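You operate a simulated robot arm through the tools that you are given. There is no shell and no other tool. Be economical: measure what you need, move in short steps, check, and stop when the job is done.

You are at the controls of a simulated two-armed robot. One attempt, no reset.

Task
Mix bottle JOB 35 by turning it over, then chill it on the fridge shelf till the screen shows COLD.
Fine: set the fridge dial to high and shut the door; the other small bottle and the blue-band bottle stay as they are. Set down upright: what you pick out.

Only the result counts: the job must be done as asked and must still hold three seconds after the hand-in. Knocking over, shifting, dropping, spilling or breaking anything else fails it.

Robot
Two 7-joint arms with two-finger parallel grippers on one trunk, on a base that drives. Base frame: it is fixed to the floor where the robot stands at the start and does not move with it; the origin is under the middle of the robot, x ahead of it, y to its left, z up. Readings come in m, degrees, newtons and seconds.
The left shoulder is at the start at [0.07, 0.163, 1.07], the right one opposite. With the tool pointing down near the work surface each hand reaches from about 0.1 to 0.82 m from the robot's upright axis, wherever it stands, measured 20 degrees to its own side. Places, roughly: fridge dial [0.7, -0.2, 0.8]; fridge door [0.7, -0.2, 0.4]; fridge screen [0.7, -0.1, 0.8]; fridge shelf [1, -0.1, 0.5]. Payload 3.43 kg a hand.
Tool frame (each hand has its own): the origin (TCP) lies between the finger pads and is the grasp point; the fingertips stand 0.034 m ahead of it; z points along the fingers, y is the line along which they close. The gripper opens to 0.128 m. The fingers are 0.024 m wide and 0.012 m thick; the gripper's body (0.048 by 0.13 m) begins 0.096 m behind the TCP.
Orientation is told as [roll, pitch, yaw] about the base's x, y, z axes, in that order, counted from this pose: with the fingers straight down and closing along the base's y, the tool's x points along the base's -x, its y along +y and its z along -z.

Tools
- The arms move only by the tool drive_tool. It takes "left_increments", "right_increments" or both (then of equal length, played together; a hand with none holds still); each is a list of rows, each a list of 3 entries, a list of its own where there are three numbers: the shift along the base's x, y, z in mm, then the turn, a rotation vector about the base's x, y, z in degrees, then the opening in per cent of the stroke, from 0 (shut) to 100 (fully open). In form: [[[x, y, z], [ax, ay, az], jaw], ...]. A call has 1 to 10 rows; each row shifts and turns the commanded pose from where the row before left it. Each row takes 0.2 s and may step no farther than 0.05 m and 8.6 degrees from the row before; otherwise, or with a gripper value out of range, the whole call is refused. Where a pose cannot be reached the arm comes as near as it can. A force on the tool above 90 N (or 10 N above the force at the start of the call, whichever is more), or a blocked arm, ends the call early, and 0.2 s more pass. Each finger travels about 0.153 m/s and halts on what it meets, pressing with about 30 N; the grip force reading is that of the motor and also rises with nothing between the fingers. The clock runs only during rows and for 0.2 s after the last one: add rows that do not move to give the fingers time. It gives the time, the measured TCP pose, the force on the tool (base axes), the opening and the grip force at its end, in the units of the frame above (readings bear some noise), with the torque about the TCP (base axes, N m) and any sound that the robot's microphone picked up, and new pictures: "pictures" is both (left out), scene, wrist or none (wrist: the cameras of the hands that moved).
- Cameras (640 x 400 px; columns grow to the right, rows downward): "scene" is now at [0.1419, 0.0193, 1.3246]; the picture's right is [0.21, -0.98, 0.00], its down [-0.32, -0.07, -0.95] and it looks along [0.92, 0.20, -0.33] (base axes); focal length 214 px, centre (320, 200). "left" rides on the left gripper at [0.076, 0.011, -0.16] in its tool frame; the picture's right is [-0.15, 0.99, 0.00], its down [-0.88, -0.13, -0.46] and it looks along [-0.45, -0.07, 0.89] (tool axes); focal length 234 px, centre (320, 200). "right" rides on the right gripper at [0.076, -0.011, -0.16] in its tool frame; the picture's right is [0.15, 0.99, 0.00], its down [-0.88, 0.13, -0.46] and it looks along [-0.45, 0.07, 0.89] (tool axes); focal length 234 px, centre (320, 200). There is no depth. A picture from a camera that has moved, and an enlarged one, comes with that camera's place and axes in the base frame and with its lens.
- raise_lower(by): slides the trunk up (or, below 0, down) by that many m; the arms and the scene camera ride with it, the base frame stays. It gives what a move gives, with no picture.
- roll_base(legs): drives the robot by 1 to 6 legs, each [ahead, left, turn to the left] in m, m and degrees, along the robot's own axes; the way and the turn of a leg run together, so that a leg with both is an arc; at most 1.5 m and 180 degrees a leg. The arms and the cameras ride along, it lands a little off, and it stops where it bumps. It gives what a move gives, and a new picture of the scene camera.
- turn_head(pan, tilt): turns the head with the scene camera to pan (to the left, within 86 degrees either way) and tilt (down, from -29 to 69), counted from straight ahead of the robot. It gives what a move gives, and a new picture of the scene camera.
- close_up(camera, box): a new picture of the part [left, top, right, bottom] of that camera's present view, enlarged. The clock stands still meanwhile.
- close_job(): hands the job in; it is judged then, once.

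Work in short steps. Places have to be worked out from the pictures, the camera data and where the tool is seen: move nearer, look again, correct. Check each grasp and each placing, and mend what went wrong. You have 120 turns and 260 pictures in all, those below and enlarged ones among them. Open the grippers and draw the arms clear of the work before you hand the job in, unless the task says otherwise; then end with one line.

The tools are called after "Emit:" as a command line: name --argument value ..., lists and objects as JSON in quotes. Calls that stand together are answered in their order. drive_tool: Moves the arms, as the interface text tells. Its arguments: {"type":"object","properties":{"left_increments":{"type":"array","items":{"type":"array"}},"right_increments":{"type":"array","items":{"type":"array"}},"pictures":{"type":"string","enum":["both","scene","wrist","none"]}},"required":[]} The other tools are called the same way: raise_lower (by) slides the trunk up or down; roll_base (legs) drives the base; turn_head (pan, tilt) turns the head that bears the scene camera; close_up (camera, box) takes an enlarged picture of a part of a camera's view; close_job () hands the job in.

At the start:

```text
time: 0.0
left_tool_pos: [0.4035, 0.4924, 1.227]
left_tcp_rot: [-0.1, 0.0, 0.2]
left_ft_force: [-0.2, 0.6, 0.0]
left_wrist_torque: [-0.02, 0.0, 0.01]
left_width: 0.1282
left_gripper_force: 0.0
right_tool_pos: [0.3576, 0.0425, 1.3207]
right_tcp_rot: [-0.1, 0.0, -0.1]
right_ft_force: [-0.2, -1.3, 0.1]
right_wrist_torque: [-0.02, 0.01, 0.01]
right_width: 0.1279
right_gripper_force: 0.1
trunk travel left (down, up): [-0.55, 0.39]
robot x, y, heading: [-0.0015, 0.004, -0.0]
head pan, tilt: [12.3, 19.0]
```

scene: 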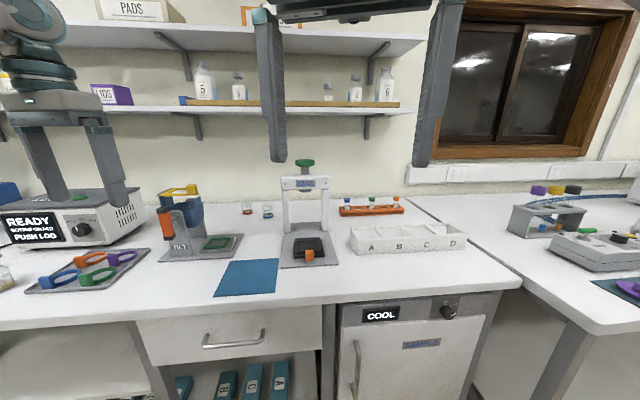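
right: 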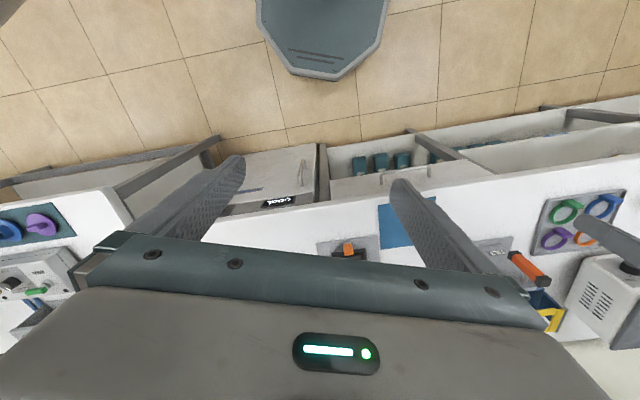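
left: 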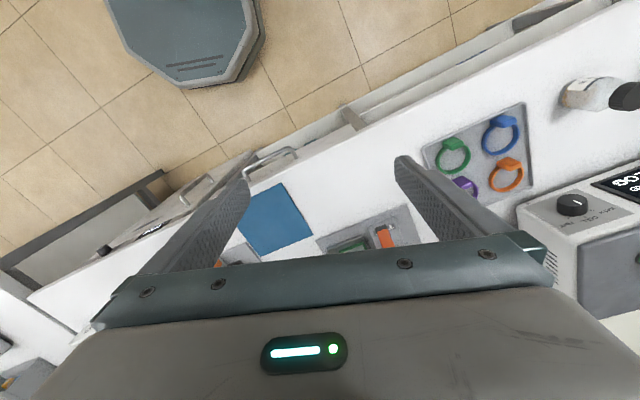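

I'll look closely at the shelf bottles and the fridge to identify the bottle labels.

Emit:
close_up --camera "scene" --box '[170, 50, 410, 200]'

Emit:
close_up --camera "scene" --box '[310, 280, 510, 400]'

Emit:
close_up --camera "left" --box '[540, 50, 640, 130]'

Emit:
turn_head --pan 60 --tilt 30

```text
2.67 times, centred on (290, 125) of scene
camera zoom: at [0.1419, 0.0193, 1.3246], right [0.21, -0.98, 0.0], down [-0.32, -0.07, -0.95], along [0.92, 0.2, -0.33], focal length 572 px, centre (400, 400)
```

zoom: 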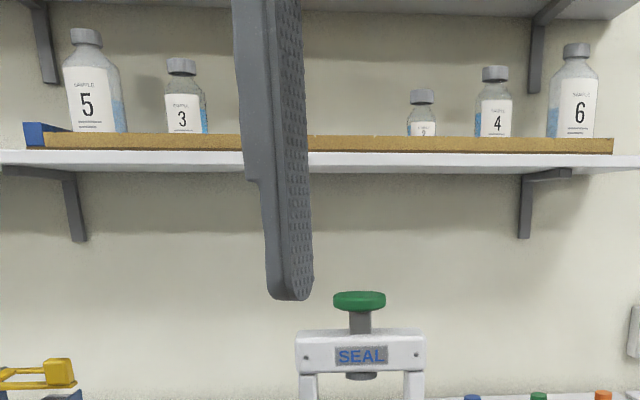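

```text
3.20 times, centred on (410, 340) of scene
camera zoom: at [0.1419, 0.0193, 1.3246], right [0.21, -0.98, 0.0], down [-0.32, -0.07, -0.95], along [0.92, 0.2, -0.33], focal length 686 px, centre (32, -248)
```

zoom: 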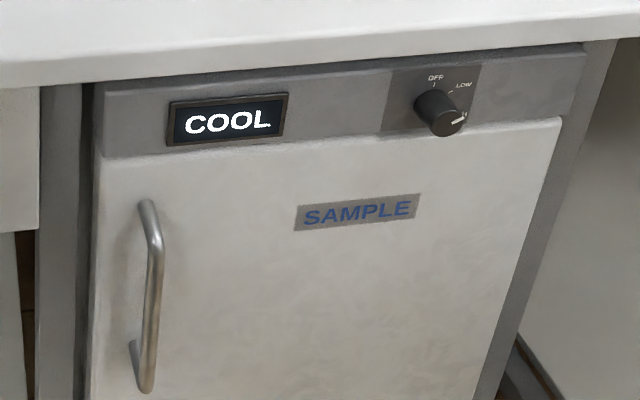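

```text
5.00 times, centred on (590, 90) of left
camera zoom: at [0.3273, 0.5029, 1.3863], right [0.15, 0.99, 0.0], down [0.88, -0.13, 0.46], along [0.45, -0.07, -0.89], focal length 1171 px, centre (-1030, 750)
```

zoom: 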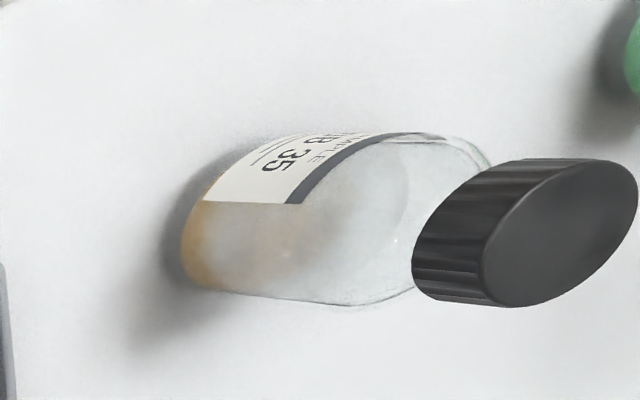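

```text
time: 1.2
left_tool_pos: [0.4029, 0.4924, 1.228]
left_tcp_rot: [-0.1, -0.1, 0.2]
left_ft_force: [0.9, -0.8, 0.4]
left_wrist_torque: [-0.01, -0.02, -0.01]
left_width: 0.128
left_gripper_force: 0.1
right_tool_pos: [0.358, 0.0415, 1.3203]
right_tcp_rot: [0.0, -0.1, 0.0]
right_ft_force: [-0.3, -1.1, -0.8]
right_wrist_torque: [-0.04, -0.01, -0.03]
right_width: 0.1281
right_gripper_force: 0.1
trunk travel left (down, up): [-0.55, 0.39]
robot x, y, heading: [0.0024, 0.0009, 0.0]
head pan, tilt: [60.0, 30.0]
camera scene: at [0.0961, 0.0777, 1.3069], right [0.87, -0.5, 0.0], down [-0.25, -0.43, -0.87], along [0.43, 0.75, -0.5], focal length 214 px, centre (320, 200)
```

scene: 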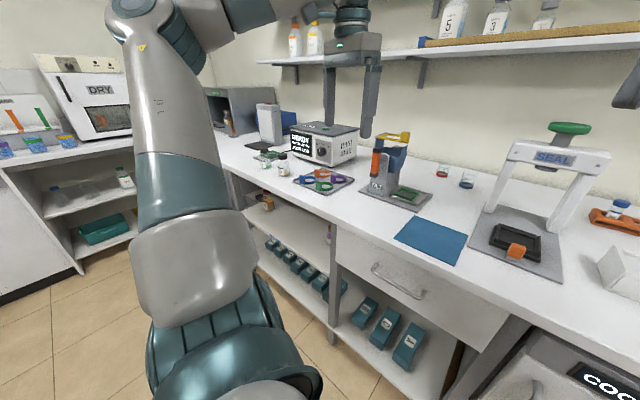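

JOB 35 is on the bench at the left. I'll enlarge that area.

Emit:
close_up --camera "scene" --box '[230, 110, 390, 210]'

Emit:
close_up --camera "left" --box '[400, 0, 640, 150]'

```text
4.00 times, centred on (310, 160) of scene
camera zoom: at [0.0961, 0.0777, 1.3069], right [0.87, -0.5, 0.0], down [-0.25, -0.43, -0.87], along [0.43, 0.75, -0.5], focal length 858 px, centre (360, 360)
```

zoom: 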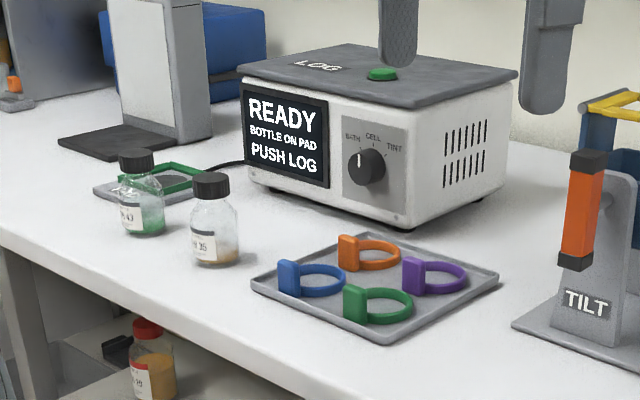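

```text
2.67 times, centred on (520, 75) of left
camera zoom: at [0.3273, 0.5029, 1.3863], right [0.15, 0.99, 0.0], down [0.88, -0.13, 0.46], along [0.45, -0.07, -0.89], focal length 624 px, centre (-213, 533)
```

zoom: 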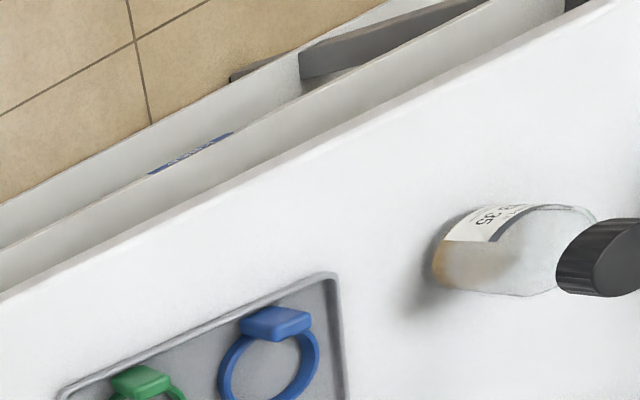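

JOB 35 (settled sediment) stands near (0.42, 0.955, 0.90) and the bench runs at about 17° to my axes. I'll turn to face the bench and shift left.

Emit:
roll_base --legs '[[0, 0, 17], [-0.02, 0.58, 0]]'

Emit:
turn_head --pan 15 --tilt 35

```text
time: 5.4
left_tool_pos: [0.0539, 1.1381, 1.2271]
left_tcp_rot: [0.0, 0.0, 17.0]
left_ft_force: [-0.4, 0.5, -0.1]
left_wrist_torque: [-0.01, 0.0, 0.02]
left_width: 0.128
left_gripper_force: 0.1
right_tool_pos: [0.1431, 0.6933, 1.3206]
right_tcp_rot: [-0.1, 0.0, 16.9]
right_ft_force: [-0.2, 0.5, -0.9]
right_wrist_torque: [-0.03, 0.02, 0.03]
right_width: 0.1282
right_gripper_force: 0.2
trunk travel left (down, up): [-0.55, 0.39]
robot x, y, heading: [-0.1875, 0.5524, 16.9]
head pan, tilt: [60.0, 30.0]
camera scene: at [-0.1189, 0.6523, 1.3069], right [0.97, -0.23, 0.0], down [-0.11, -0.49, -0.87], along [0.2, 0.84, -0.5], focal length 214 px, centre (320, 200)
```

scene: 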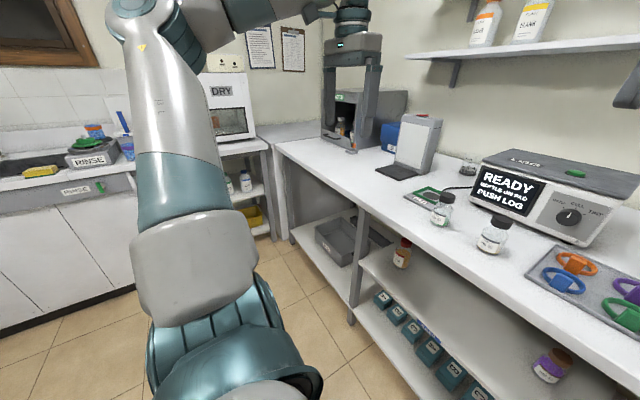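

```text
time: 6.5
left_tool_pos: [0.0527, 1.1387, 1.2275]
left_tcp_rot: [0.0, 0.1, 17.1]
left_ft_force: [-1.2, 0.2, -0.1]
left_wrist_torque: [0.0, 0.02, -0.03]
left_width: 0.1279
left_gripper_force: 0.1
right_tool_pos: [0.1428, 0.6951, 1.3207]
right_tcp_rot: [0.1, 0.0, 17.0]
right_ft_force: [0.0, -0.6, -0.7]
right_wrist_torque: [0.0, -0.01, 0.0]
right_width: 0.1277
right_gripper_force: 0.0
trunk travel left (down, up): [-0.55, 0.39]
robot x, y, heading: [-0.1896, 0.5516, 16.7]
head pan, tilt: [15.0, 35.0]
camera scene: at [-0.0647, 0.611, 1.2991], right [0.53, -0.85, 0.0], down [-0.49, -0.3, -0.82], along [0.69, 0.43, -0.57], focal length 214 px, centre (320, 200)
```

scene: 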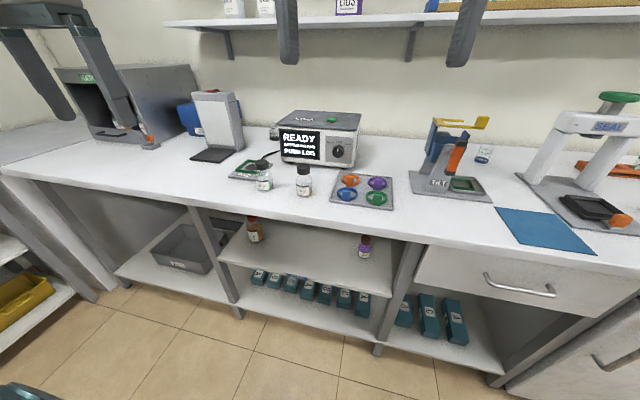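

I'll zoom on the bottles for accurate position.

Emit:
close_up --camera "scene" --box '[220, 140, 340, 215]'

```text
5.33 times, centred on (280, 178) of scene
camera zoom: at [-0.0647, 0.611, 1.2991], right [0.53, -0.85, 0.0], down [-0.49, -0.3, -0.82], along [0.69, 0.43, -0.57], focal length 1144 px, centre (533, 320)
```

zoom: 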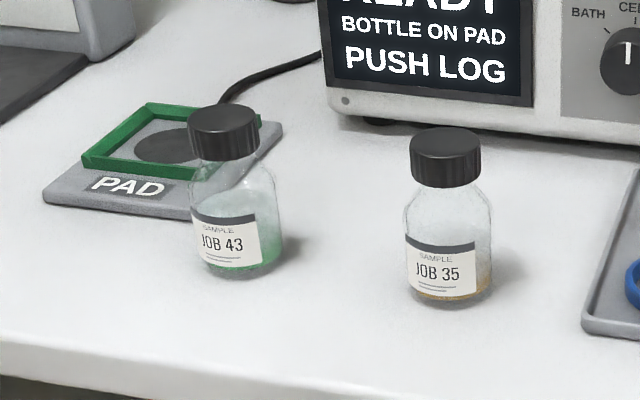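

JOB 35 is at about (0.419, 0.977), 0.10 m tall, ~0.054 m wide. I'll pitch the left hand to horizontal, pointing into the bench, high up.

Emit:
drive_tool --left_increments '[[[13, -8.6, 0], [2.46, -8.13, 0], 70], [[13, -8.6, 0], [2.46, -8.13, 0], 70], [[13, -8.6, 0], [2.46, -8.13, 0], 70], [[13, -8.6, 0], [2.46, -8.13, 0], 70], [[13, -8.6, 0], [2.46, -8.13, 0], 70], [[13, -8.6, 0], [2.46, -8.13, 0], 70], [[13, -8.6, 0], [2.46, -8.13, 0], 70], [[13, -8.6, 0], [2.46, -8.13, 0], 70], [[13, -8.6, 0], [2.46, -8.13, 0], 70], [[13, -8.6, 0], [2.46, -8.13, 0], 70]]' --pictures "both"

```text
time: 8.8
left_tool_pos: [0.1911, 1.0617, 1.2359]
left_tcp_rot: [-3.3, -84.9, 20.1]
left_ft_force: [0.2, 1.2, 1.0]
left_wrist_torque: [0.02, -0.02, -0.02]
left_width: 0.0895
left_gripper_force: 0.0
left hand out of reach, approached as far as the arm can: row 10
right_tool_pos: [0.1433, 0.6955, 1.3207]
right_tcp_rot: [-0.1, 0.1, 17.0]
right_ft_force: [-0.4, 0.1, -0.4]
right_wrist_torque: [-0.02, 0.0, -0.01]
right_width: 0.1279
right_gripper_force: 0.1
trunk travel left (down, up): [-0.55, 0.39]
robot x, y, heading: [-0.1887, 0.5489, 17.0]
head pan, tilt: [15.0, 35.0]
camera scene: at [-0.0635, 0.6115, 1.299], right [0.53, -0.85, 0.0], down [-0.49, -0.3, -0.82], along [0.69, 0.43, -0.57], focal length 214 px, centre (320, 200)
camera left: at [0.0297, 1.0242, 1.1735], right [-0.27, 0.95, 0.14], down [-0.32, -0.23, 0.92], along [0.91, 0.21, 0.37], focal length 234 px, centre (320, 200)
```

scene: 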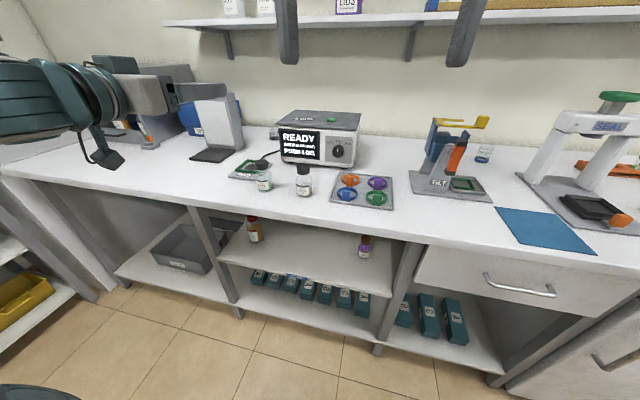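
left: 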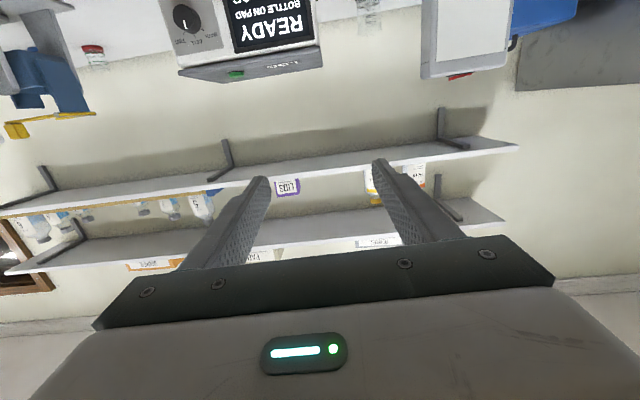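

Horizontal pose reached. Now I test rolling about the finger axis while moving slightly forward.

Emit:
drive_tool --left_increments '[[[8, 2, -8], [8.13, 2.46, 0], 70], [[8, 2, -8], [8.13, 2.46, 0], 70], [[8, 2, -8], [8.13, 2.46, 0], 70], [[8, 2, -8], [8.13, 2.46, 0], 70], [[8, 2, 0], [8.13, 2.46, 0], 70], [[0, 0, 0], [8.13, 2.46, 0], 70], [[0, 0, 0], [8.13, 2.46, 0], 70], [[0, 0, 0], [8.13, 2.46, 0], 70], [[0, 0, 0], [8.13, 2.46, 0], 70], [[0, 0, 0], [8.13, 2.46, 0], 70]]' --pictures "none"

```text
time: 10.9
left_tool_pos: [0.235, 1.0763, 1.2071]
left_tcp_rot: [89.4, -5.0, -68.2]
left_ft_force: [0.4, -0.1, 0.3]
left_wrist_torque: [-0.02, 0.02, -0.07]
left_width: 0.0897
left_gripper_force: 0.1
left hand out of reach, approached as far as the arm can: row 9
right_tool_pos: [0.1428, 0.695, 1.3194]
right_tcp_rot: [-0.1, 0.1, 17.0]
right_ft_force: [-0.7, 0.4, 0.0]
right_wrist_torque: [0.0, -0.01, 0.01]
right_width: 0.1282
right_gripper_force: 0.0
trunk travel left (down, up): [-0.55, 0.39]
robot x, y, heading: [-0.1849, 0.552, 16.8]
head pan, tilt: [15.0, 35.0]
```

Continue the roll to 180°.

Emit:
drive_tool --left_increments '[[[0, 0, 0], [8.13, 2.46, 0], 70], [[0, 0, 0], [8.13, 2.46, 0], 70], [[0, 0, 0], [8.13, 2.46, 0], 70], [[0, 0, 0], [8.13, 2.46, 0], 70], [[0, 0, 0], [8.13, 2.46, 0], 70], [[0, 0, 0], [8.13, 2.46, 0], 70], [[0, 0, 0], [8.13, 2.46, 0], 70], [[0, 0, 0], [8.13, 2.46, 0], 70], [[0, 0, 0], [8.13, 2.46, 0], 70], [[0, 0, 0], [8.13, 2.46, 0], 70]]' --pictures "wrist"

```text
time: 13.2
left_tool_pos: [0.2363, 1.0772, 1.207]
left_tcp_rot: [115.8, 78.7, -46.9]
left_ft_force: [0.2, -0.4, 0.0]
left_wrist_torque: [0.01, 0.0, -0.02]
left_width: 0.0896
left_gripper_force: 0.0
left hand out of reach, approached as far as the arm can: row 2
right_tool_pos: [0.1426, 0.6938, 1.3207]
right_tcp_rot: [-0.1, 0.1, 16.9]
right_ft_force: [0.9, -1.3, -0.3]
right_wrist_torque: [0.02, 0.0, 0.0]
right_width: 0.128
right_gripper_force: 0.0
trunk travel left (down, up): [-0.55, 0.39]
robot x, y, heading: [-0.1851, 0.5505, 17.1]
head pan, tilt: [15.0, 35.0]
camera left: at [0.0779, 1.0281, 1.2696], right [0.3, -0.95, 0.03], down [-0.35, -0.14, -0.93], along [0.89, 0.27, -0.38], focal length 234 px, centre (320, 200)
```

left: 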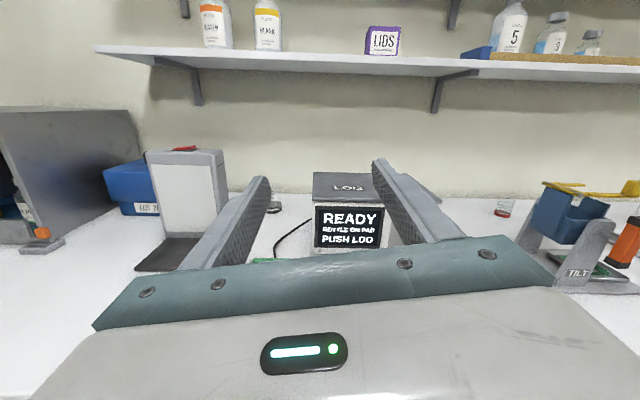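

The roll works both ways: camera-up pose is reachable. I'll level it and go to a standoff before JOB 35.

Emit:
drive_tool --left_increments '[[[5, -18, -29], [3.33, 6.23, 0], 70], [[5, -18, -29], [3.33, 6.23, 0], 70], [[5, -18, -29], [0, 0, 0], 70], [[5, -18, -29], [0, 0, 0], 70], [[5, -18, -29], [0, 0, 0], 70], [[5, -18, -29], [0, 0, 0], 70], [[5, -18, -29], [0, 0, 0], 70], [[4, -17, -24], [0, 0, 0], 70]]' --pictures "both"

```text
time: 14.9
left_tool_pos: [0.3259, 0.9692, 0.995]
left_tcp_rot: [2.7, 85.0, -159.5]
left_ft_force: [1.0, 0.8, 1.2]
left_wrist_torque: [-0.01, 0.02, -0.01]
left_width: 0.0895
left_gripper_force: 0.0
left hand out of reach, approached as far as the arm can: row 1, 2, 3, 4, 5, 6
right_tool_pos: [0.1447, 0.6945, 1.3197]
right_tcp_rot: [0.0, 0.1, 17.0]
right_ft_force: [-0.3, -0.4, -0.1]
right_wrist_torque: [0.03, 0.02, -0.02]
right_width: 0.1279
right_gripper_force: 0.1
trunk travel left (down, up): [-0.55, 0.39]
robot x, y, heading: [-0.1883, 0.5507, 17.0]
head pan, tilt: [15.0, 35.0]
camera scene: at [-0.0635, 0.6108, 1.299], right [0.53, -0.85, 0.0], down [-0.49, -0.3, -0.82], along [0.69, 0.43, -0.57], focal length 214 px, centre (320, 200)
camera left: at [0.1846, 0.9111, 1.0838], right [0.29, -0.95, -0.14], down [-0.54, -0.04, -0.84], along [0.79, 0.32, -0.53], focal length 234 px, centre (320, 200)
```

scene: 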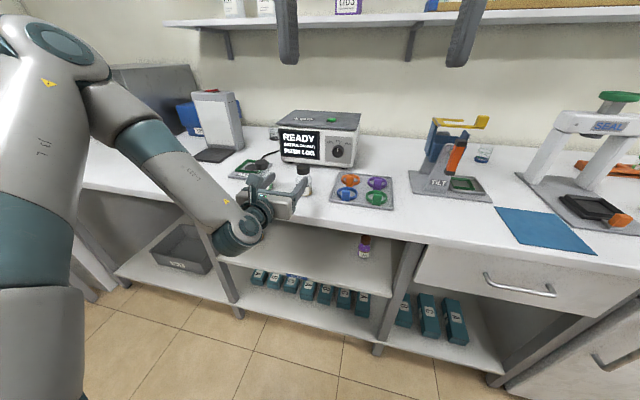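
left: 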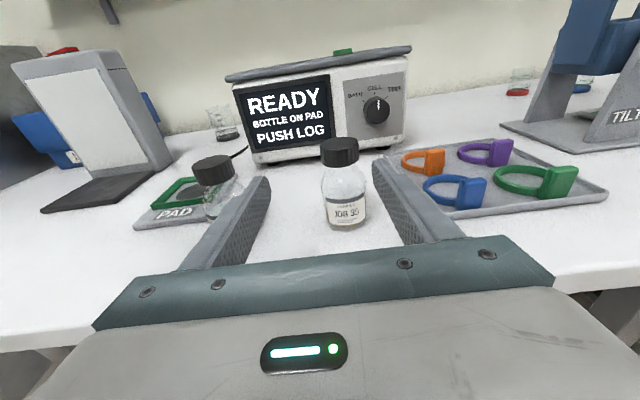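

Bottle axis ≈(0.418, 0.974); the TCP is ~22 mm too far left. Shift right, lower, then look.

Emit:
drive_tool --left_increments '[[[6, -21, 0], [0, 0, 0], 70], [[-5, -1, -28], [0, 0, 0], 70], [[-5, -2, -28], [0, 0, 0], 70]]' --pictures "both"

```text
time: 15.8
left_tool_pos: [0.3223, 0.9437, 0.9401]
left_tcp_rot: [2.2, 85.2, -159.9]
left_ft_force: [-0.4, 0.4, 0.2]
left_wrist_torque: [0.03, 0.04, -0.01]
left_width: 0.0895
left_gripper_force: 0.0
right_tool_pos: [0.1427, 0.6958, 1.3198]
right_tcp_rot: [0.0, 0.1, 17.0]
right_ft_force: [0.5, 0.7, 0.0]
right_wrist_torque: [-0.04, -0.01, -0.02]
right_width: 0.1279
right_gripper_force: 0.0
trunk travel left (down, up): [-0.55, 0.39]
robot x, y, heading: [-0.1876, 0.5502, 16.7]
head pan, tilt: [15.0, 35.0]
camera scene: at [-0.0639, 0.611, 1.2991], right [0.53, -0.85, 0.0], down [-0.49, -0.3, -0.82], along [0.69, 0.43, -0.57], focal length 214 px, centre (320, 200)
camera left: at [0.1806, 0.8858, 1.0291], right [0.29, -0.95, -0.14], down [-0.54, -0.04, -0.84], along [0.79, 0.32, -0.53], focal length 234 px, centre (320, 200)
```

scene: 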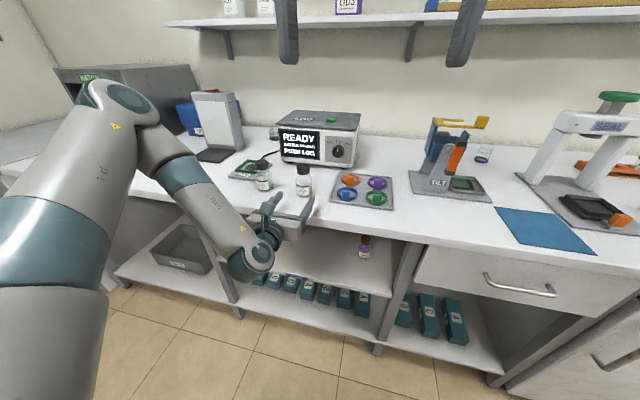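
left: 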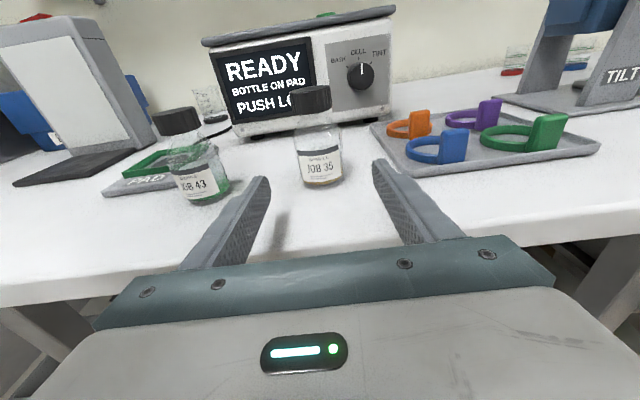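

Aligned. Advance ~92 mm along the finger direction.

Emit:
drive_tool --left_increments '[[[22, 7, -1], [0, 0, 0], 70], [[22, 7, -1], [0, 0, 0], 70], [[22, 7, 0], [0, 0, 0], 70], [[22, 7, 0], [0, 0, 0], 70]]' --pictures "both"

```text
time: 16.8
left_tool_pos: [0.4105, 0.9719, 0.9348]
left_tcp_rot: [2.5, 85.0, -159.8]
left_ft_force: [0.1, 0.9, 0.3]
left_wrist_torque: [0.02, 0.01, -0.02]
left_width: 0.0896
left_gripper_force: 0.0
right_tool_pos: [0.1432, 0.6948, 1.3194]
right_tcp_rot: [0.1, 0.1, 17.0]
right_ft_force: [0.4, 0.6, 0.1]
right_wrist_torque: [-0.01, 0.01, -0.02]
right_width: 0.1282
right_gripper_force: 0.0
trunk travel left (down, up): [-0.55, 0.39]
robot x, y, heading: [-0.1901, 0.5528, 17.0]
head pan, tilt: [15.0, 35.0]
camera scene: at [-0.064, 0.611, 1.299], right [0.53, -0.85, 0.0], down [-0.49, -0.3, -0.82], along [0.69, 0.43, -0.57], focal length 214 px, centre (320, 200)
camera left: at [0.2677, 0.914, 1.0241], right [0.29, -0.95, -0.14], down [-0.54, -0.04, -0.84], along [0.79, 0.32, -0.53], focal length 234 px, centre (320, 200)
```

scene: 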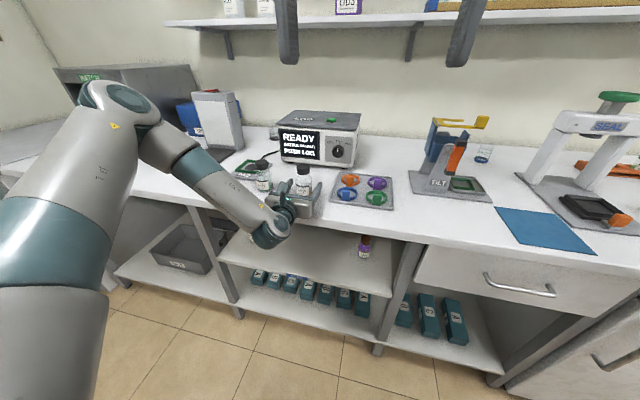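
left: 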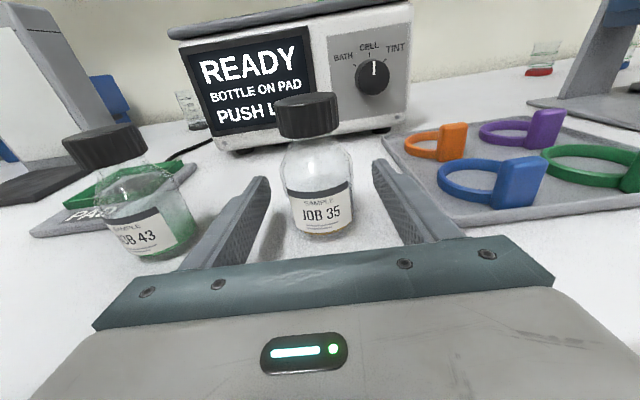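

About 12 mm more, then close.

Emit:
drive_tool --left_increments '[[[11, 3.5, 0], [0, 0, 0], 70], [[0, 0, 0], [0, 0, 0], 40], [[0, 0, 0], [0, 0, 0], 0], [[0, 0, 0], [0, 0, 0], 0], [[0, 0, 0], [0, 0, 0], 0]]' --pictures "wrist"

```text
time: 17.9
left_tool_pos: [0.4128, 0.9715, 0.9347]
left_tcp_rot: [3.2, 84.8, -159.3]
left_ft_force: [-68.9, -19.8, -18.8]
left_wrist_torque: [-0.4, 0.54, 0.96]
left_width: 0.0547
left_gripper_force: 29.4
right_tool_pos: [0.1336, 0.6925, 1.3232]
right_tcp_rot: [0.0, -0.3, 17.0]
right_ft_force: [0.4, 0.3, -0.2]
right_wrist_torque: [0.01, 0.04, -0.01]
right_width: 0.1283
right_gripper_force: 0.0
trunk travel left (down, up): [-0.55, 0.39]
robot x, y, heading: [-0.1887, 0.5499, 16.9]
head pan, tilt: [15.0, 35.0]
camera left: at [0.2701, 0.915, 1.0249], right [0.28, -0.95, -0.14], down [-0.55, -0.04, -0.84], along [0.79, 0.32, -0.53], focal length 234 px, centre (320, 200)
```

left: 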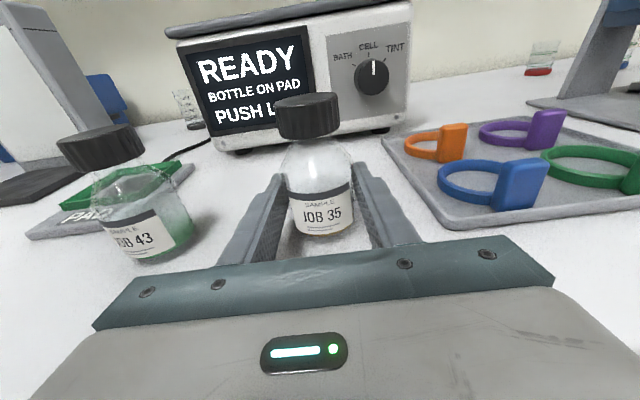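

The hand hit something (likely the bench edge) but gripped the bottle (width 54.7 mm). I back the command off and lift.

Emit:
drive_tool --left_increments '[[[-10, -3.3, 0], [0, 0, 0], 0], [[0, 0, 15], [0, 0, 0], 0], [[0, 0, 30], [0, 0, 0], 0], [[0, 0, 30], [0, 0, 0], 0]]' --pictures "both"

```text
time: 18.9
left_tool_pos: [0.4105, 0.9713, 1.0143]
left_tcp_rot: [2.5, 85.1, -159.8]
left_ft_force: [0.2, -0.6, -2.1]
left_wrist_torque: [0.0, 0.03, 0.05]
left_width: 0.0378
left_gripper_force: 30.2
right_tool_pos: [0.1429, 0.6936, 1.3199]
right_tcp_rot: [0.2, 0.1, 17.0]
right_ft_force: [0.8, -0.2, -0.3]
right_wrist_torque: [0.02, 0.02, -0.01]
right_width: 0.1281
right_gripper_force: 0.0
trunk travel left (down, up): [-0.55, 0.39]
robot x, y, heading: [-0.1882, 0.5485, 16.9]
head pan, tilt: [15.0, 35.0]
camera scene: at [-0.0645, 0.6102, 1.2991], right [0.53, -0.85, 0.0], down [-0.49, -0.3, -0.82], along [0.7, 0.43, -0.57], focal length 214 px, centre (320, 200)
camera left: at [0.2687, 0.913, 1.1019], right [0.29, -0.95, -0.14], down [-0.54, -0.04, -0.84], along [0.79, 0.32, -0.52], focal length 234 px, centre (320, 200)
```

scene: 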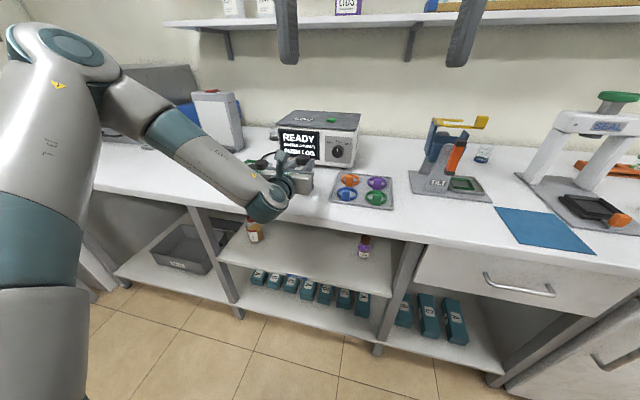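
left: 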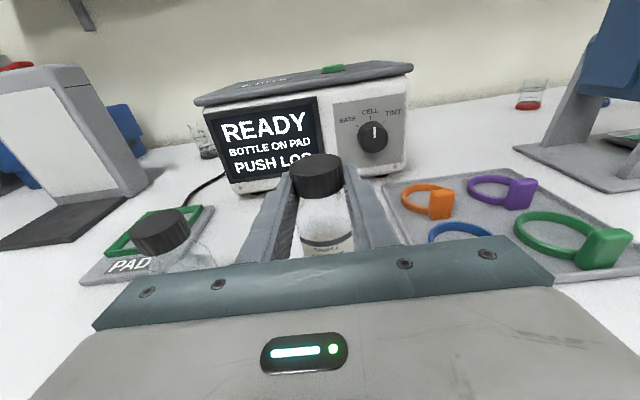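

The grip slid up to the neck (37.8 mm). I check how it hangs.

Emit:
close_up --camera "left" --box '[240, 130, 400, 270]'

Emit:
close_up --camera "scene" --box '[240, 120, 360, 220]'

```text
2.86 times, centred on (320, 200) of left
camera zoom: at [0.2687, 0.913, 1.1019], right [0.29, -0.95, -0.14], down [-0.54, -0.04, -0.84], along [0.79, 0.32, -0.52], focal length 669 px, centre (320, 200)
```

zoom: 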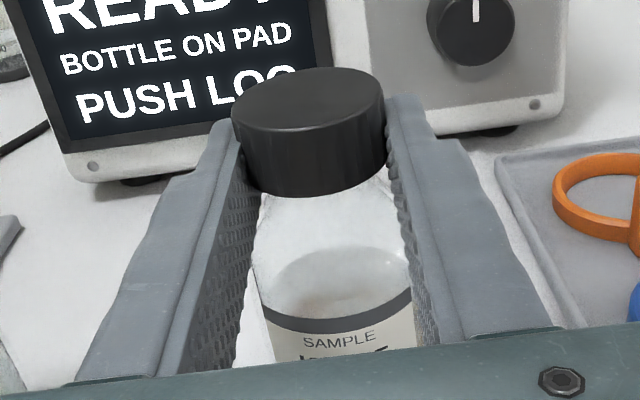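

```text
4.00 times, centred on (300, 170) of scene
camera zoom: at [-0.0645, 0.6102, 1.2991], right [0.53, -0.85, 0.0], down [-0.49, -0.3, -0.82], along [0.7, 0.43, -0.57], focal length 858 px, centre (400, 320)
```

zoom: 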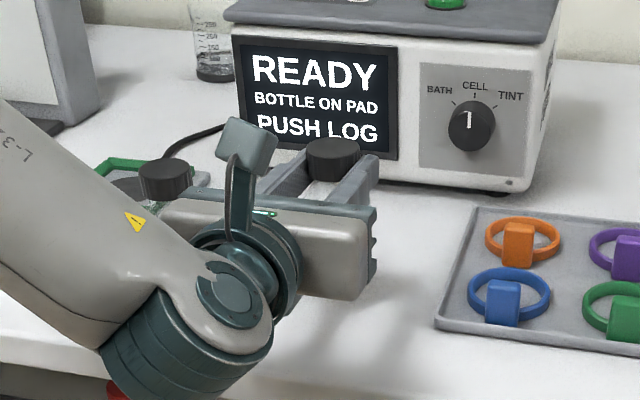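

The neck is well within the pads under the cap, bottle upright. I lift it up and back to the spot where rolling worked.

Emit:
drive_tool --left_increments '[[[-5, 0, 35], [0, 0, 0], 0], [[-20, 10, 30], [0.7, -2.4, 0], 0], [[-25, 13, 26], [0.7, -2.4, 0], 0], [[-25, 13, 26], [0, 0, 0], 0], [[-25, 13, 26], [0, 0, 0], 0], [[-25, 13, 26], [0, 0, 0], 0], [[-25, 13, 26], [0, 0, 0], 0], [[-25, 13, 5], [0, 0, 0], 0]]' --pictures "both"

```text
time: 20.8
left_tool_pos: [0.2353, 1.0614, 1.213]
left_tcp_rot: [93.7, 89.6, -68.7]
left_ft_force: [0.1, 0.8, -1.8]
left_wrist_torque: [-0.01, 0.04, -0.01]
left_width: 0.0377
left_gripper_force: 30.3
right_tool_pos: [0.1411, 0.6954, 1.3203]
right_tcp_rot: [0.0, 0.1, 16.9]
right_ft_force: [-0.5, -0.3, -0.2]
right_wrist_torque: [-0.05, 0.01, 0.02]
right_width: 0.1282
right_gripper_force: 0.1
trunk travel left (down, up): [-0.55, 0.39]
robot x, y, heading: [-0.1902, 0.5488, 16.5]
head pan, tilt: [15.0, 35.0]
camera scene: at [-0.066, 0.6119, 1.2992], right [0.53, -0.85, 0.0], down [-0.49, -0.3, -0.82], along [0.7, 0.43, -0.57], focal length 214 px, centre (320, 200)
camera left: at [0.0856, 1.0031, 1.2882], right [0.3, -0.94, -0.14], down [-0.47, -0.02, -0.88], along [0.83, 0.33, -0.45], focal length 234 px, centre (320, 200)
```

scene: 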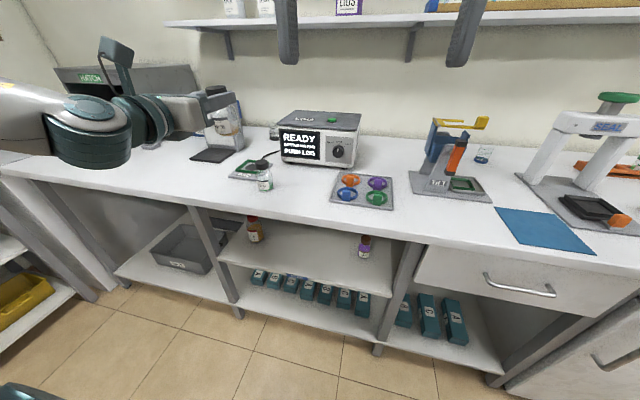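
left: 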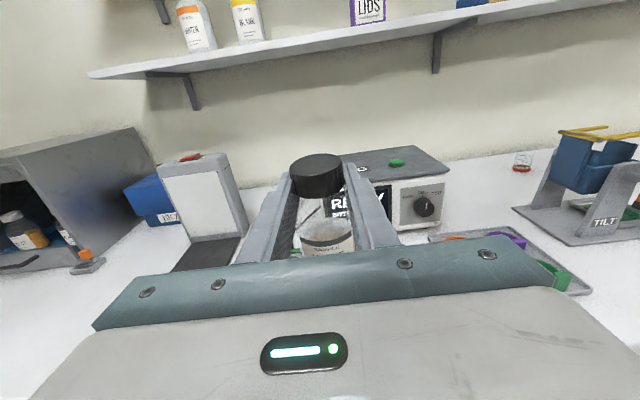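

Bottle is held upright. Now I roll it over (negative direction, the way the wrist came), in two calls.

Emit:
drive_tool --left_increments '[[[0, 0, 0], [-8.13, -2.46, 0], 0], [[0, 0, 0], [-8.13, -2.46, 0], 0], [[0, 0, 0], [-8.13, -2.46, 0], 0], [[0, 0, 0], [-8.13, -2.46, 0], 0], [[0, 0, 0], [-8.13, -2.46, 0], 0], [[0, 0, 0], [-8.13, -2.46, 0], 0], [[0, 0, 0], [-8.13, -2.46, 0], 0], [[0, 0, 0], [-8.13, -2.46, 0], 0], [[0, 0, 0], [-8.13, -2.46, 0], 0], [[0, 0, 0], [-8.13, -2.46, 0], 0]]' --pictures "scene"

Emit:
drive_tool --left_increments '[[[0, 0, 0], [-8.13, -2.46, 0], 0], [[0, 0, 0], [-8.13, -2.46, 0], 0], [[0, 0, 0], [-8.13, -2.46, 0], 0], [[0, 0, 0], [-8.13, -2.46, 0], 0], [[0, 0, 0], [-8.13, -2.46, 0], 0], [[0, 0, 0], [-8.13, -2.46, 0], 0], [[0, 0, 0], [-8.13, -2.46, 0], 0], [[0, 0, 0], [-8.13, -2.46, 0], 0], [[0, 0, 0], [-8.13, -2.46, 0], 0], [[0, 0, 0], [-8.13, -2.46, 0], 0]]' --pictures "both"

```text
time: 22.9
left_tool_pos: [0.2361, 1.0613, 1.2123]
left_tcp_rot: [89.1, 4.6, -73.1]
left_ft_force: [0.0, 0.2, -2.0]
left_wrist_torque: [0.06, 0.08, 0.0]
left_width: 0.0377
left_gripper_force: 30.3
right_tool_pos: [0.1425, 0.6947, 1.319]
right_tcp_rot: [0.1, 0.0, 17.0]
right_ft_force: [-0.2, 0.3, -1.0]
right_wrist_torque: [0.05, 0.0, -0.03]
right_width: 0.128
right_gripper_force: 0.0
trunk travel left (down, up): [-0.55, 0.39]
robot x, y, heading: [-0.1857, 0.5488, 16.9]
head pan, tilt: [15.0, 35.0]
camera scene: at [-0.0645, 0.6112, 1.2991], right [0.53, -0.85, 0.0], down [-0.49, -0.3, -0.82], along [0.69, 0.43, -0.57], focal length 214 px, centre (320, 200)
```

scene: 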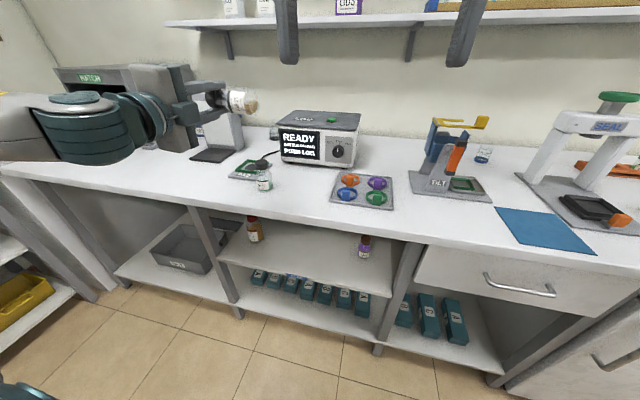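

```text
time: 25.1
left_tool_pos: [0.2361, 1.0605, 1.2124]
left_tcp_rot: [88.5, -80.4, -72.6]
left_ft_force: [0.4, -0.5, -2.2]
left_wrist_torque: [0.03, 0.05, 0.01]
left_width: 0.0377
left_gripper_force: 29.6
right_tool_pos: [0.1428, 0.6943, 1.3198]
right_tcp_rot: [0.0, 0.0, 17.0]
right_ft_force: [0.4, -0.2, 0.1]
right_wrist_torque: [-0.04, 0.02, -0.06]
right_width: 0.128
right_gripper_force: 0.0
trunk travel left (down, up): [-0.55, 0.39]
robot x, y, heading: [-0.1891, 0.5464, 17.0]
head pan, tilt: [15.0, 35.0]
camera scene: at [-0.0645, 0.611, 1.2991], right [0.53, -0.85, 0.0], down [-0.49, -0.3, -0.82], along [0.69, 0.43, -0.57], focal length 214 px, centre (320, 200)
camera left: at [0.0752, 1.0381, 1.1396], right [-0.26, 0.91, 0.31], down [-0.36, -0.39, 0.85], along [0.9, 0.11, 0.43], focal length 234 px, centre (320, 200)
```

scene: 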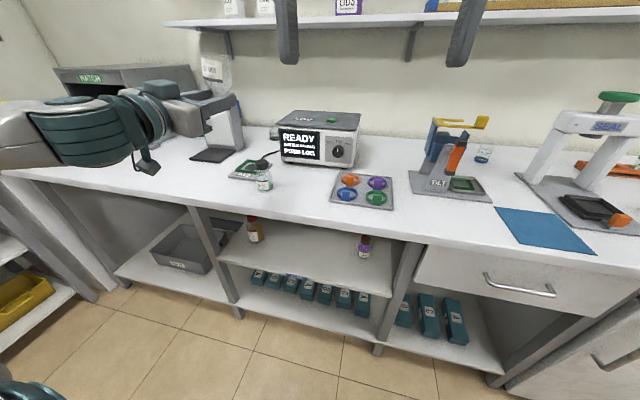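
left: 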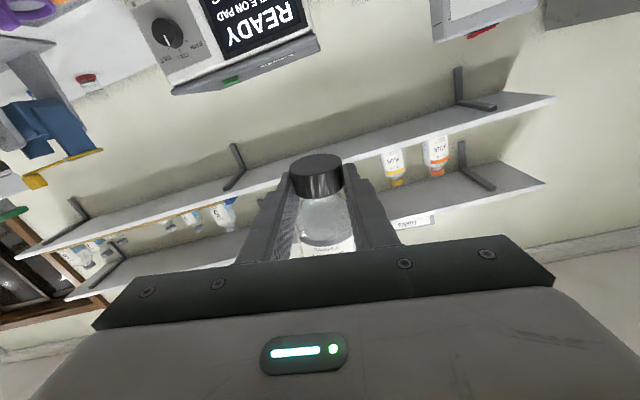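

Nearly inverted (170°); I add the last 10° and hold, then look at the contents.

Emit:
drive_tool --left_increments '[[[0, 0, 0], [-4.8, -1.45, 0], 0], [[0, 0, 0], [-4.8, -1.45, 0], 0], [[0, 0, 0], [0, 0, 0], 0], [[0, 0, 0], [0, 0, 0], 0], [[0, 0, 0], [0, 0, 0], 0], [[0, 0, 0], [0, 0, 0], 0], [[0, 0, 0], [0, 0, 0], 0], [[0, 0, 0], [0, 0, 0], 0], [[0, 0, 0], [0, 0, 0], 0], [[0, 0, 0], [0, 0, 0], 0]]' --pictures "none"

Emit:
close_up --camera "scene" --box '[150, 40, 270, 140]'

```text
time: 27.4
left_tool_pos: [0.2351, 1.0605, 1.2126]
left_tcp_rot: [-67.0, -89.7, 83.0]
left_ft_force: [0.5, 0.4, -2.9]
left_wrist_torque: [0.0, 0.06, 0.01]
left_width: 0.0377
left_gripper_force: 29.9
right_tool_pos: [0.1425, 0.6948, 1.3205]
right_tcp_rot: [0.0, 0.0, 17.0]
right_ft_force: [-0.3, 0.3, -1.0]
right_wrist_torque: [0.01, 0.0, -0.03]
right_width: 0.1278
right_gripper_force: 0.0
trunk travel left (down, up): [-0.55, 0.39]
robot x, y, heading: [-0.1834, 0.551, 17.2]
head pan, tilt: [15.0, 35.0]
```

```text
4.00 times, centred on (210, 90) of scene
camera zoom: at [-0.0645, 0.611, 1.2991], right [0.53, -0.85, 0.0], down [-0.49, -0.3, -0.82], along [0.69, 0.43, -0.57], focal length 858 px, centre (760, 640)
```

zoom: 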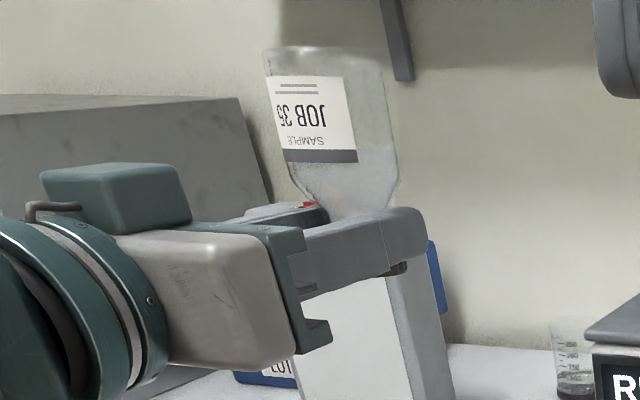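

Fully inverted, no leak. Roll it back upright.

Emit:
drive_tool --left_increments '[[[0, 0, 0], [8.13, 2.46, 0], 0], [[0, 0, 0], [8.13, 2.46, 0], 0], [[0, 0, 0], [8.13, 2.46, 0], 0], [[0, 0, 0], [8.13, 2.46, 0], 0], [[0, 0, 0], [8.13, 2.46, 0], 0], [[0, 0, 0], [8.13, 2.46, 0], 0], [[0, 0, 0], [8.13, 2.46, 0], 0], [[0, 0, 0], [8.13, 2.46, 0], 0], [[0, 0, 0], [8.13, 2.46, 0], 0], [[0, 0, 0], [8.13, 2.46, 0], 0]]' --pictures "none"

Emit:
drive_tool --left_increments '[[[0, 0, 0], [8.13, 2.46, 0], 0], [[0, 0, 0], [8.13, 2.46, 0], 0], [[0, 0, 0], [8.13, 2.46, 0], 0], [[0, 0, 0], [8.13, 2.46, 0], 0], [[0, 0, 0], [8.13, 2.46, 0], 0], [[0, 0, 0], [8.13, 2.46, 0], 0], [[0, 0, 0], [8.13, 2.46, 0], 0], [[0, 0, 0], [8.13, 2.46, 0], 0], [[0, 0, 0], [8.13, 2.46, 0], 0], [[0, 0, 0], [8.13, 2.46, 0], 0]]' --pictures "wrist"

Emit:
close_up --camera "scene" --box '[150, 80, 270, 180]'

```text
time: 29.6
left_tool_pos: [0.2363, 1.0608, 1.2123]
left_tcp_rot: [89.0, -5.2, -73.1]
left_ft_force: [0.7, 0.2, -2.0]
left_wrist_torque: [0.06, 0.07, 0.03]
left_width: 0.0379
left_gripper_force: 30.4
right_tool_pos: [0.1437, 0.6945, 1.321]
right_tcp_rot: [0.0, 0.0, 17.0]
right_ft_force: [-0.1, 0.3, 0.2]
right_wrist_torque: [0.03, 0.0, -0.01]
right_width: 0.128
right_gripper_force: 0.0
trunk travel left (down, up): [-0.55, 0.39]
robot x, y, heading: [-0.194, 0.5498, 16.9]
head pan, tilt: [15.0, 35.0]
```

```text
time: 31.8
left_tool_pos: [0.2367, 1.0615, 1.2133]
left_tcp_rot: [89.4, 79.8, -73.0]
left_ft_force: [0.4, -0.1, -1.2]
left_wrist_torque: [0.02, 0.0, 0.02]
left_width: 0.0377
left_gripper_force: 30.1
right_tool_pos: [0.1427, 0.6937, 1.3207]
right_tcp_rot: [0.1, -0.1, 17.1]
right_ft_force: [0.6, -0.3, -0.1]
right_wrist_torque: [-0.01, -0.01, 0.01]
right_width: 0.128
right_gripper_force: 0.0
trunk travel left (down, up): [-0.55, 0.39]
robot x, y, heading: [-0.1872, 0.5499, 17.1]
head pan, tilt: [15.0, 35.0]
camera left: at [0.0837, 1.0138, 1.2893], right [0.3, -0.95, 0.03], down [-0.43, -0.17, -0.89], along [0.85, 0.26, -0.46], focal length 234 px, centre (320, 200)
```

left: 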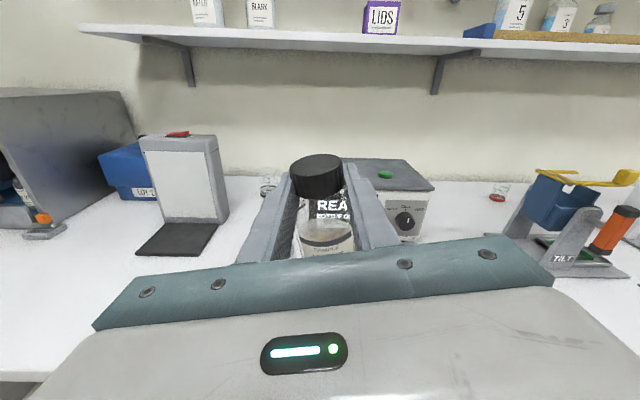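

```text
4.00 times, centred on (210, 130) of scene
camera zoom: at [-0.0645, 0.6108, 1.2991], right [0.53, -0.85, 0.0], down [-0.49, -0.3, -0.82], along [0.69, 0.43, -0.57], focal length 858 px, centre (760, 480)
```

zoom: 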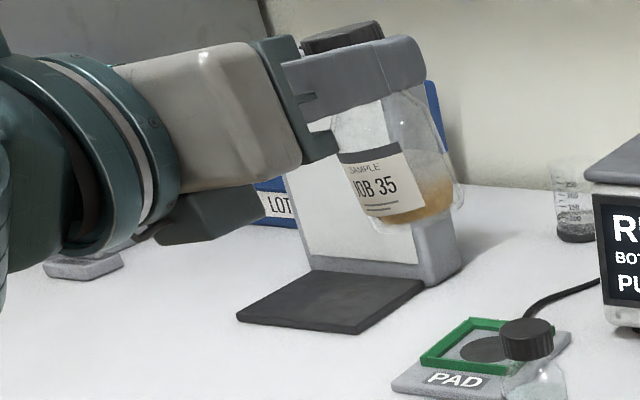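

Emit:
drive_tool --left_increments '[[[0, 0, 0], [8.13, 2.46, 0], 0], [[0, 0, 0], [0, 0, 0], 0]]' --pictures "none"

Emit:
close_up --camera "scene" --box '[195, 90, 245, 140]'

```text
time: 32.4
left_tool_pos: [0.237, 1.0612, 1.2117]
left_tcp_rot: [89.7, 88.2, -72.6]
left_ft_force: [-0.7, -0.3, -1.7]
left_wrist_torque: [0.0, 0.03, 0.03]
left_width: 0.0377
left_gripper_force: 30.1
right_tool_pos: [0.1423, 0.6941, 1.32]
right_tcp_rot: [-0.1, 0.1, 17.0]
right_ft_force: [0.2, 0.4, -0.2]
right_wrist_torque: [-0.04, 0.0, 0.03]
right_width: 0.1279
right_gripper_force: 0.0
trunk travel left (down, up): [-0.55, 0.39]
robot x, y, heading: [-0.1885, 0.5496, 17.0]
head pan, tilt: [15.0, 35.0]
```

```text
8.00 times, centred on (220, 115) of scene
camera zoom: at [-0.0645, 0.6113, 1.299], right [0.53, -0.85, 0.0], down [-0.49, -0.3, -0.82], along [0.69, 0.43, -0.57], focal length 1716 px, centre (1120, 880)
```

zoom: 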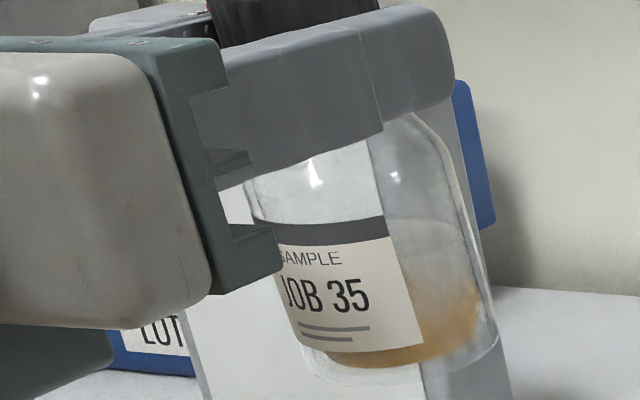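

An amber layer still shows at the bottom; I'll do a second inversion for safety.

Emit:
drive_tool --left_increments '[[[0, 0, 0], [-8.13, -2.46, 0], 0], [[0, 0, 0], [-8.13, -2.46, 0], 0], [[0, 0, 0], [-8.13, -2.46, 0], 0], [[0, 0, 0], [-8.13, -2.46, 0], 0], [[0, 0, 0], [-8.13, -2.46, 0], 0], [[0, 0, 0], [-8.13, -2.46, 0], 0], [[0, 0, 0], [-8.13, -2.46, 0], 0], [[0, 0, 0], [-8.13, -2.46, 0], 0], [[0, 0, 0], [-8.13, -2.46, 0], 0], [[0, 0, 0], [-8.13, -2.46, 0], 0]]' --pictures "none"

Emit:
drive_tool --left_increments '[[[0, 0, 0], [-8.13, -2.46, 0], 0], [[0, 0, 0], [-8.13, -2.46, 0], 0], [[0, 0, 0], [-8.13, -2.46, 0], 0], [[0, 0, 0], [-8.13, -2.46, 0], 0], [[0, 0, 0], [-8.13, -2.46, 0], 0], [[0, 0, 0], [-8.13, -2.46, 0], 0], [[0, 0, 0], [-8.13, -2.46, 0], 0], [[0, 0, 0], [-8.13, -2.46, 0], 0], [[0, 0, 0], [-8.13, -2.46, 0], 0], [[0, 0, 0], [-8.13, -2.46, 0], 0]]' --pictures "none"

Emit:
drive_tool --left_increments '[[[0, 0, 0], [-8.13, -2.46, 0], 0], [[0, 0, 0], [0, 0, 0], 0], [[0, 0, 0], [0, 0, 0], 0], [[0, 0, 0], [0, 0, 0], 0], [[0, 0, 0], [0, 0, 0], 0], [[0, 0, 0], [0, 0, 0], 0], [[0, 0, 0], [0, 0, 0], 0], [[0, 0, 0], [0, 0, 0], 0], [[0, 0, 0], [0, 0, 0], 0], [[0, 0, 0], [0, 0, 0], 0]]' --pictures "none"

Emit:
close_up --camera "scene" --box '[190, 45, 240, 95]'

```text
time: 34.5
left_tool_pos: [0.2355, 1.0607, 1.2127]
left_tcp_rot: [89.1, 3.1, -73.1]
left_ft_force: [-1.1, -0.2, -2.3]
left_wrist_torque: [0.06, 0.13, -0.01]
left_width: 0.0378
left_gripper_force: 29.8
right_tool_pos: [0.1427, 0.6946, 1.3204]
right_tcp_rot: [0.0, 0.0, 17.0]
right_ft_force: [0.1, 0.3, 0.3]
right_wrist_torque: [-0.01, 0.01, -0.01]
right_width: 0.1279
right_gripper_force: 0.1
trunk travel left (down, up): [-0.55, 0.39]
robot x, y, heading: [-0.1896, 0.5532, 16.9]
head pan, tilt: [15.0, 35.0]
```

```text
time: 36.8
left_tool_pos: [0.2357, 1.06, 1.2123]
left_tcp_rot: [88.4, -81.8, -72.4]
left_ft_force: [0.2, 0.7, -1.7]
left_wrist_torque: [-0.01, 0.01, -0.01]
left_width: 0.0377
left_gripper_force: 29.8
right_tool_pos: [0.1422, 0.6945, 1.3195]
right_tcp_rot: [0.0, 0.1, 17.0]
right_ft_force: [0.0, 0.8, 0.2]
right_wrist_torque: [-0.01, 0.0, 0.04]
right_width: 0.128
right_gripper_force: 0.1
trunk travel left (down, up): [-0.55, 0.39]
robot x, y, heading: [-0.1888, 0.5543, 17.0]
head pan, tilt: [15.0, 35.0]
```

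```text
time: 39.0
left_tool_pos: [0.2354, 1.0598, 1.212]
left_tcp_rot: [-67.0, -89.7, 83.0]
left_ft_force: [-0.5, -0.2, -2.0]
left_wrist_torque: [-0.01, 0.04, 0.0]
left_width: 0.0376
left_gripper_force: 30.3
right_tool_pos: [0.1431, 0.6943, 1.3184]
right_tcp_rot: [0.1, 0.0, 17.0]
right_ft_force: [0.1, 0.1, -0.5]
right_wrist_torque: [0.02, -0.01, -0.03]
right_width: 0.1279
right_gripper_force: 0.2
trunk travel left (down, up): [-0.55, 0.39]
robot x, y, heading: [-0.1904, 0.5513, 16.9]
head pan, tilt: [15.0, 35.0]
```

```text
8.00 times, centred on (215, 70) of scene
camera zoom: at [-0.0645, 0.611, 1.2991], right [0.53, -0.85, 0.0], down [-0.49, -0.3, -0.82], along [0.69, 0.43, -0.57], focal length 1716 px, centre (1160, 1240)
```

zoom: 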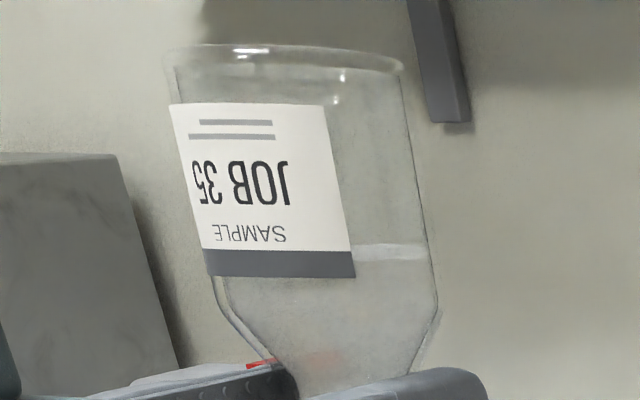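

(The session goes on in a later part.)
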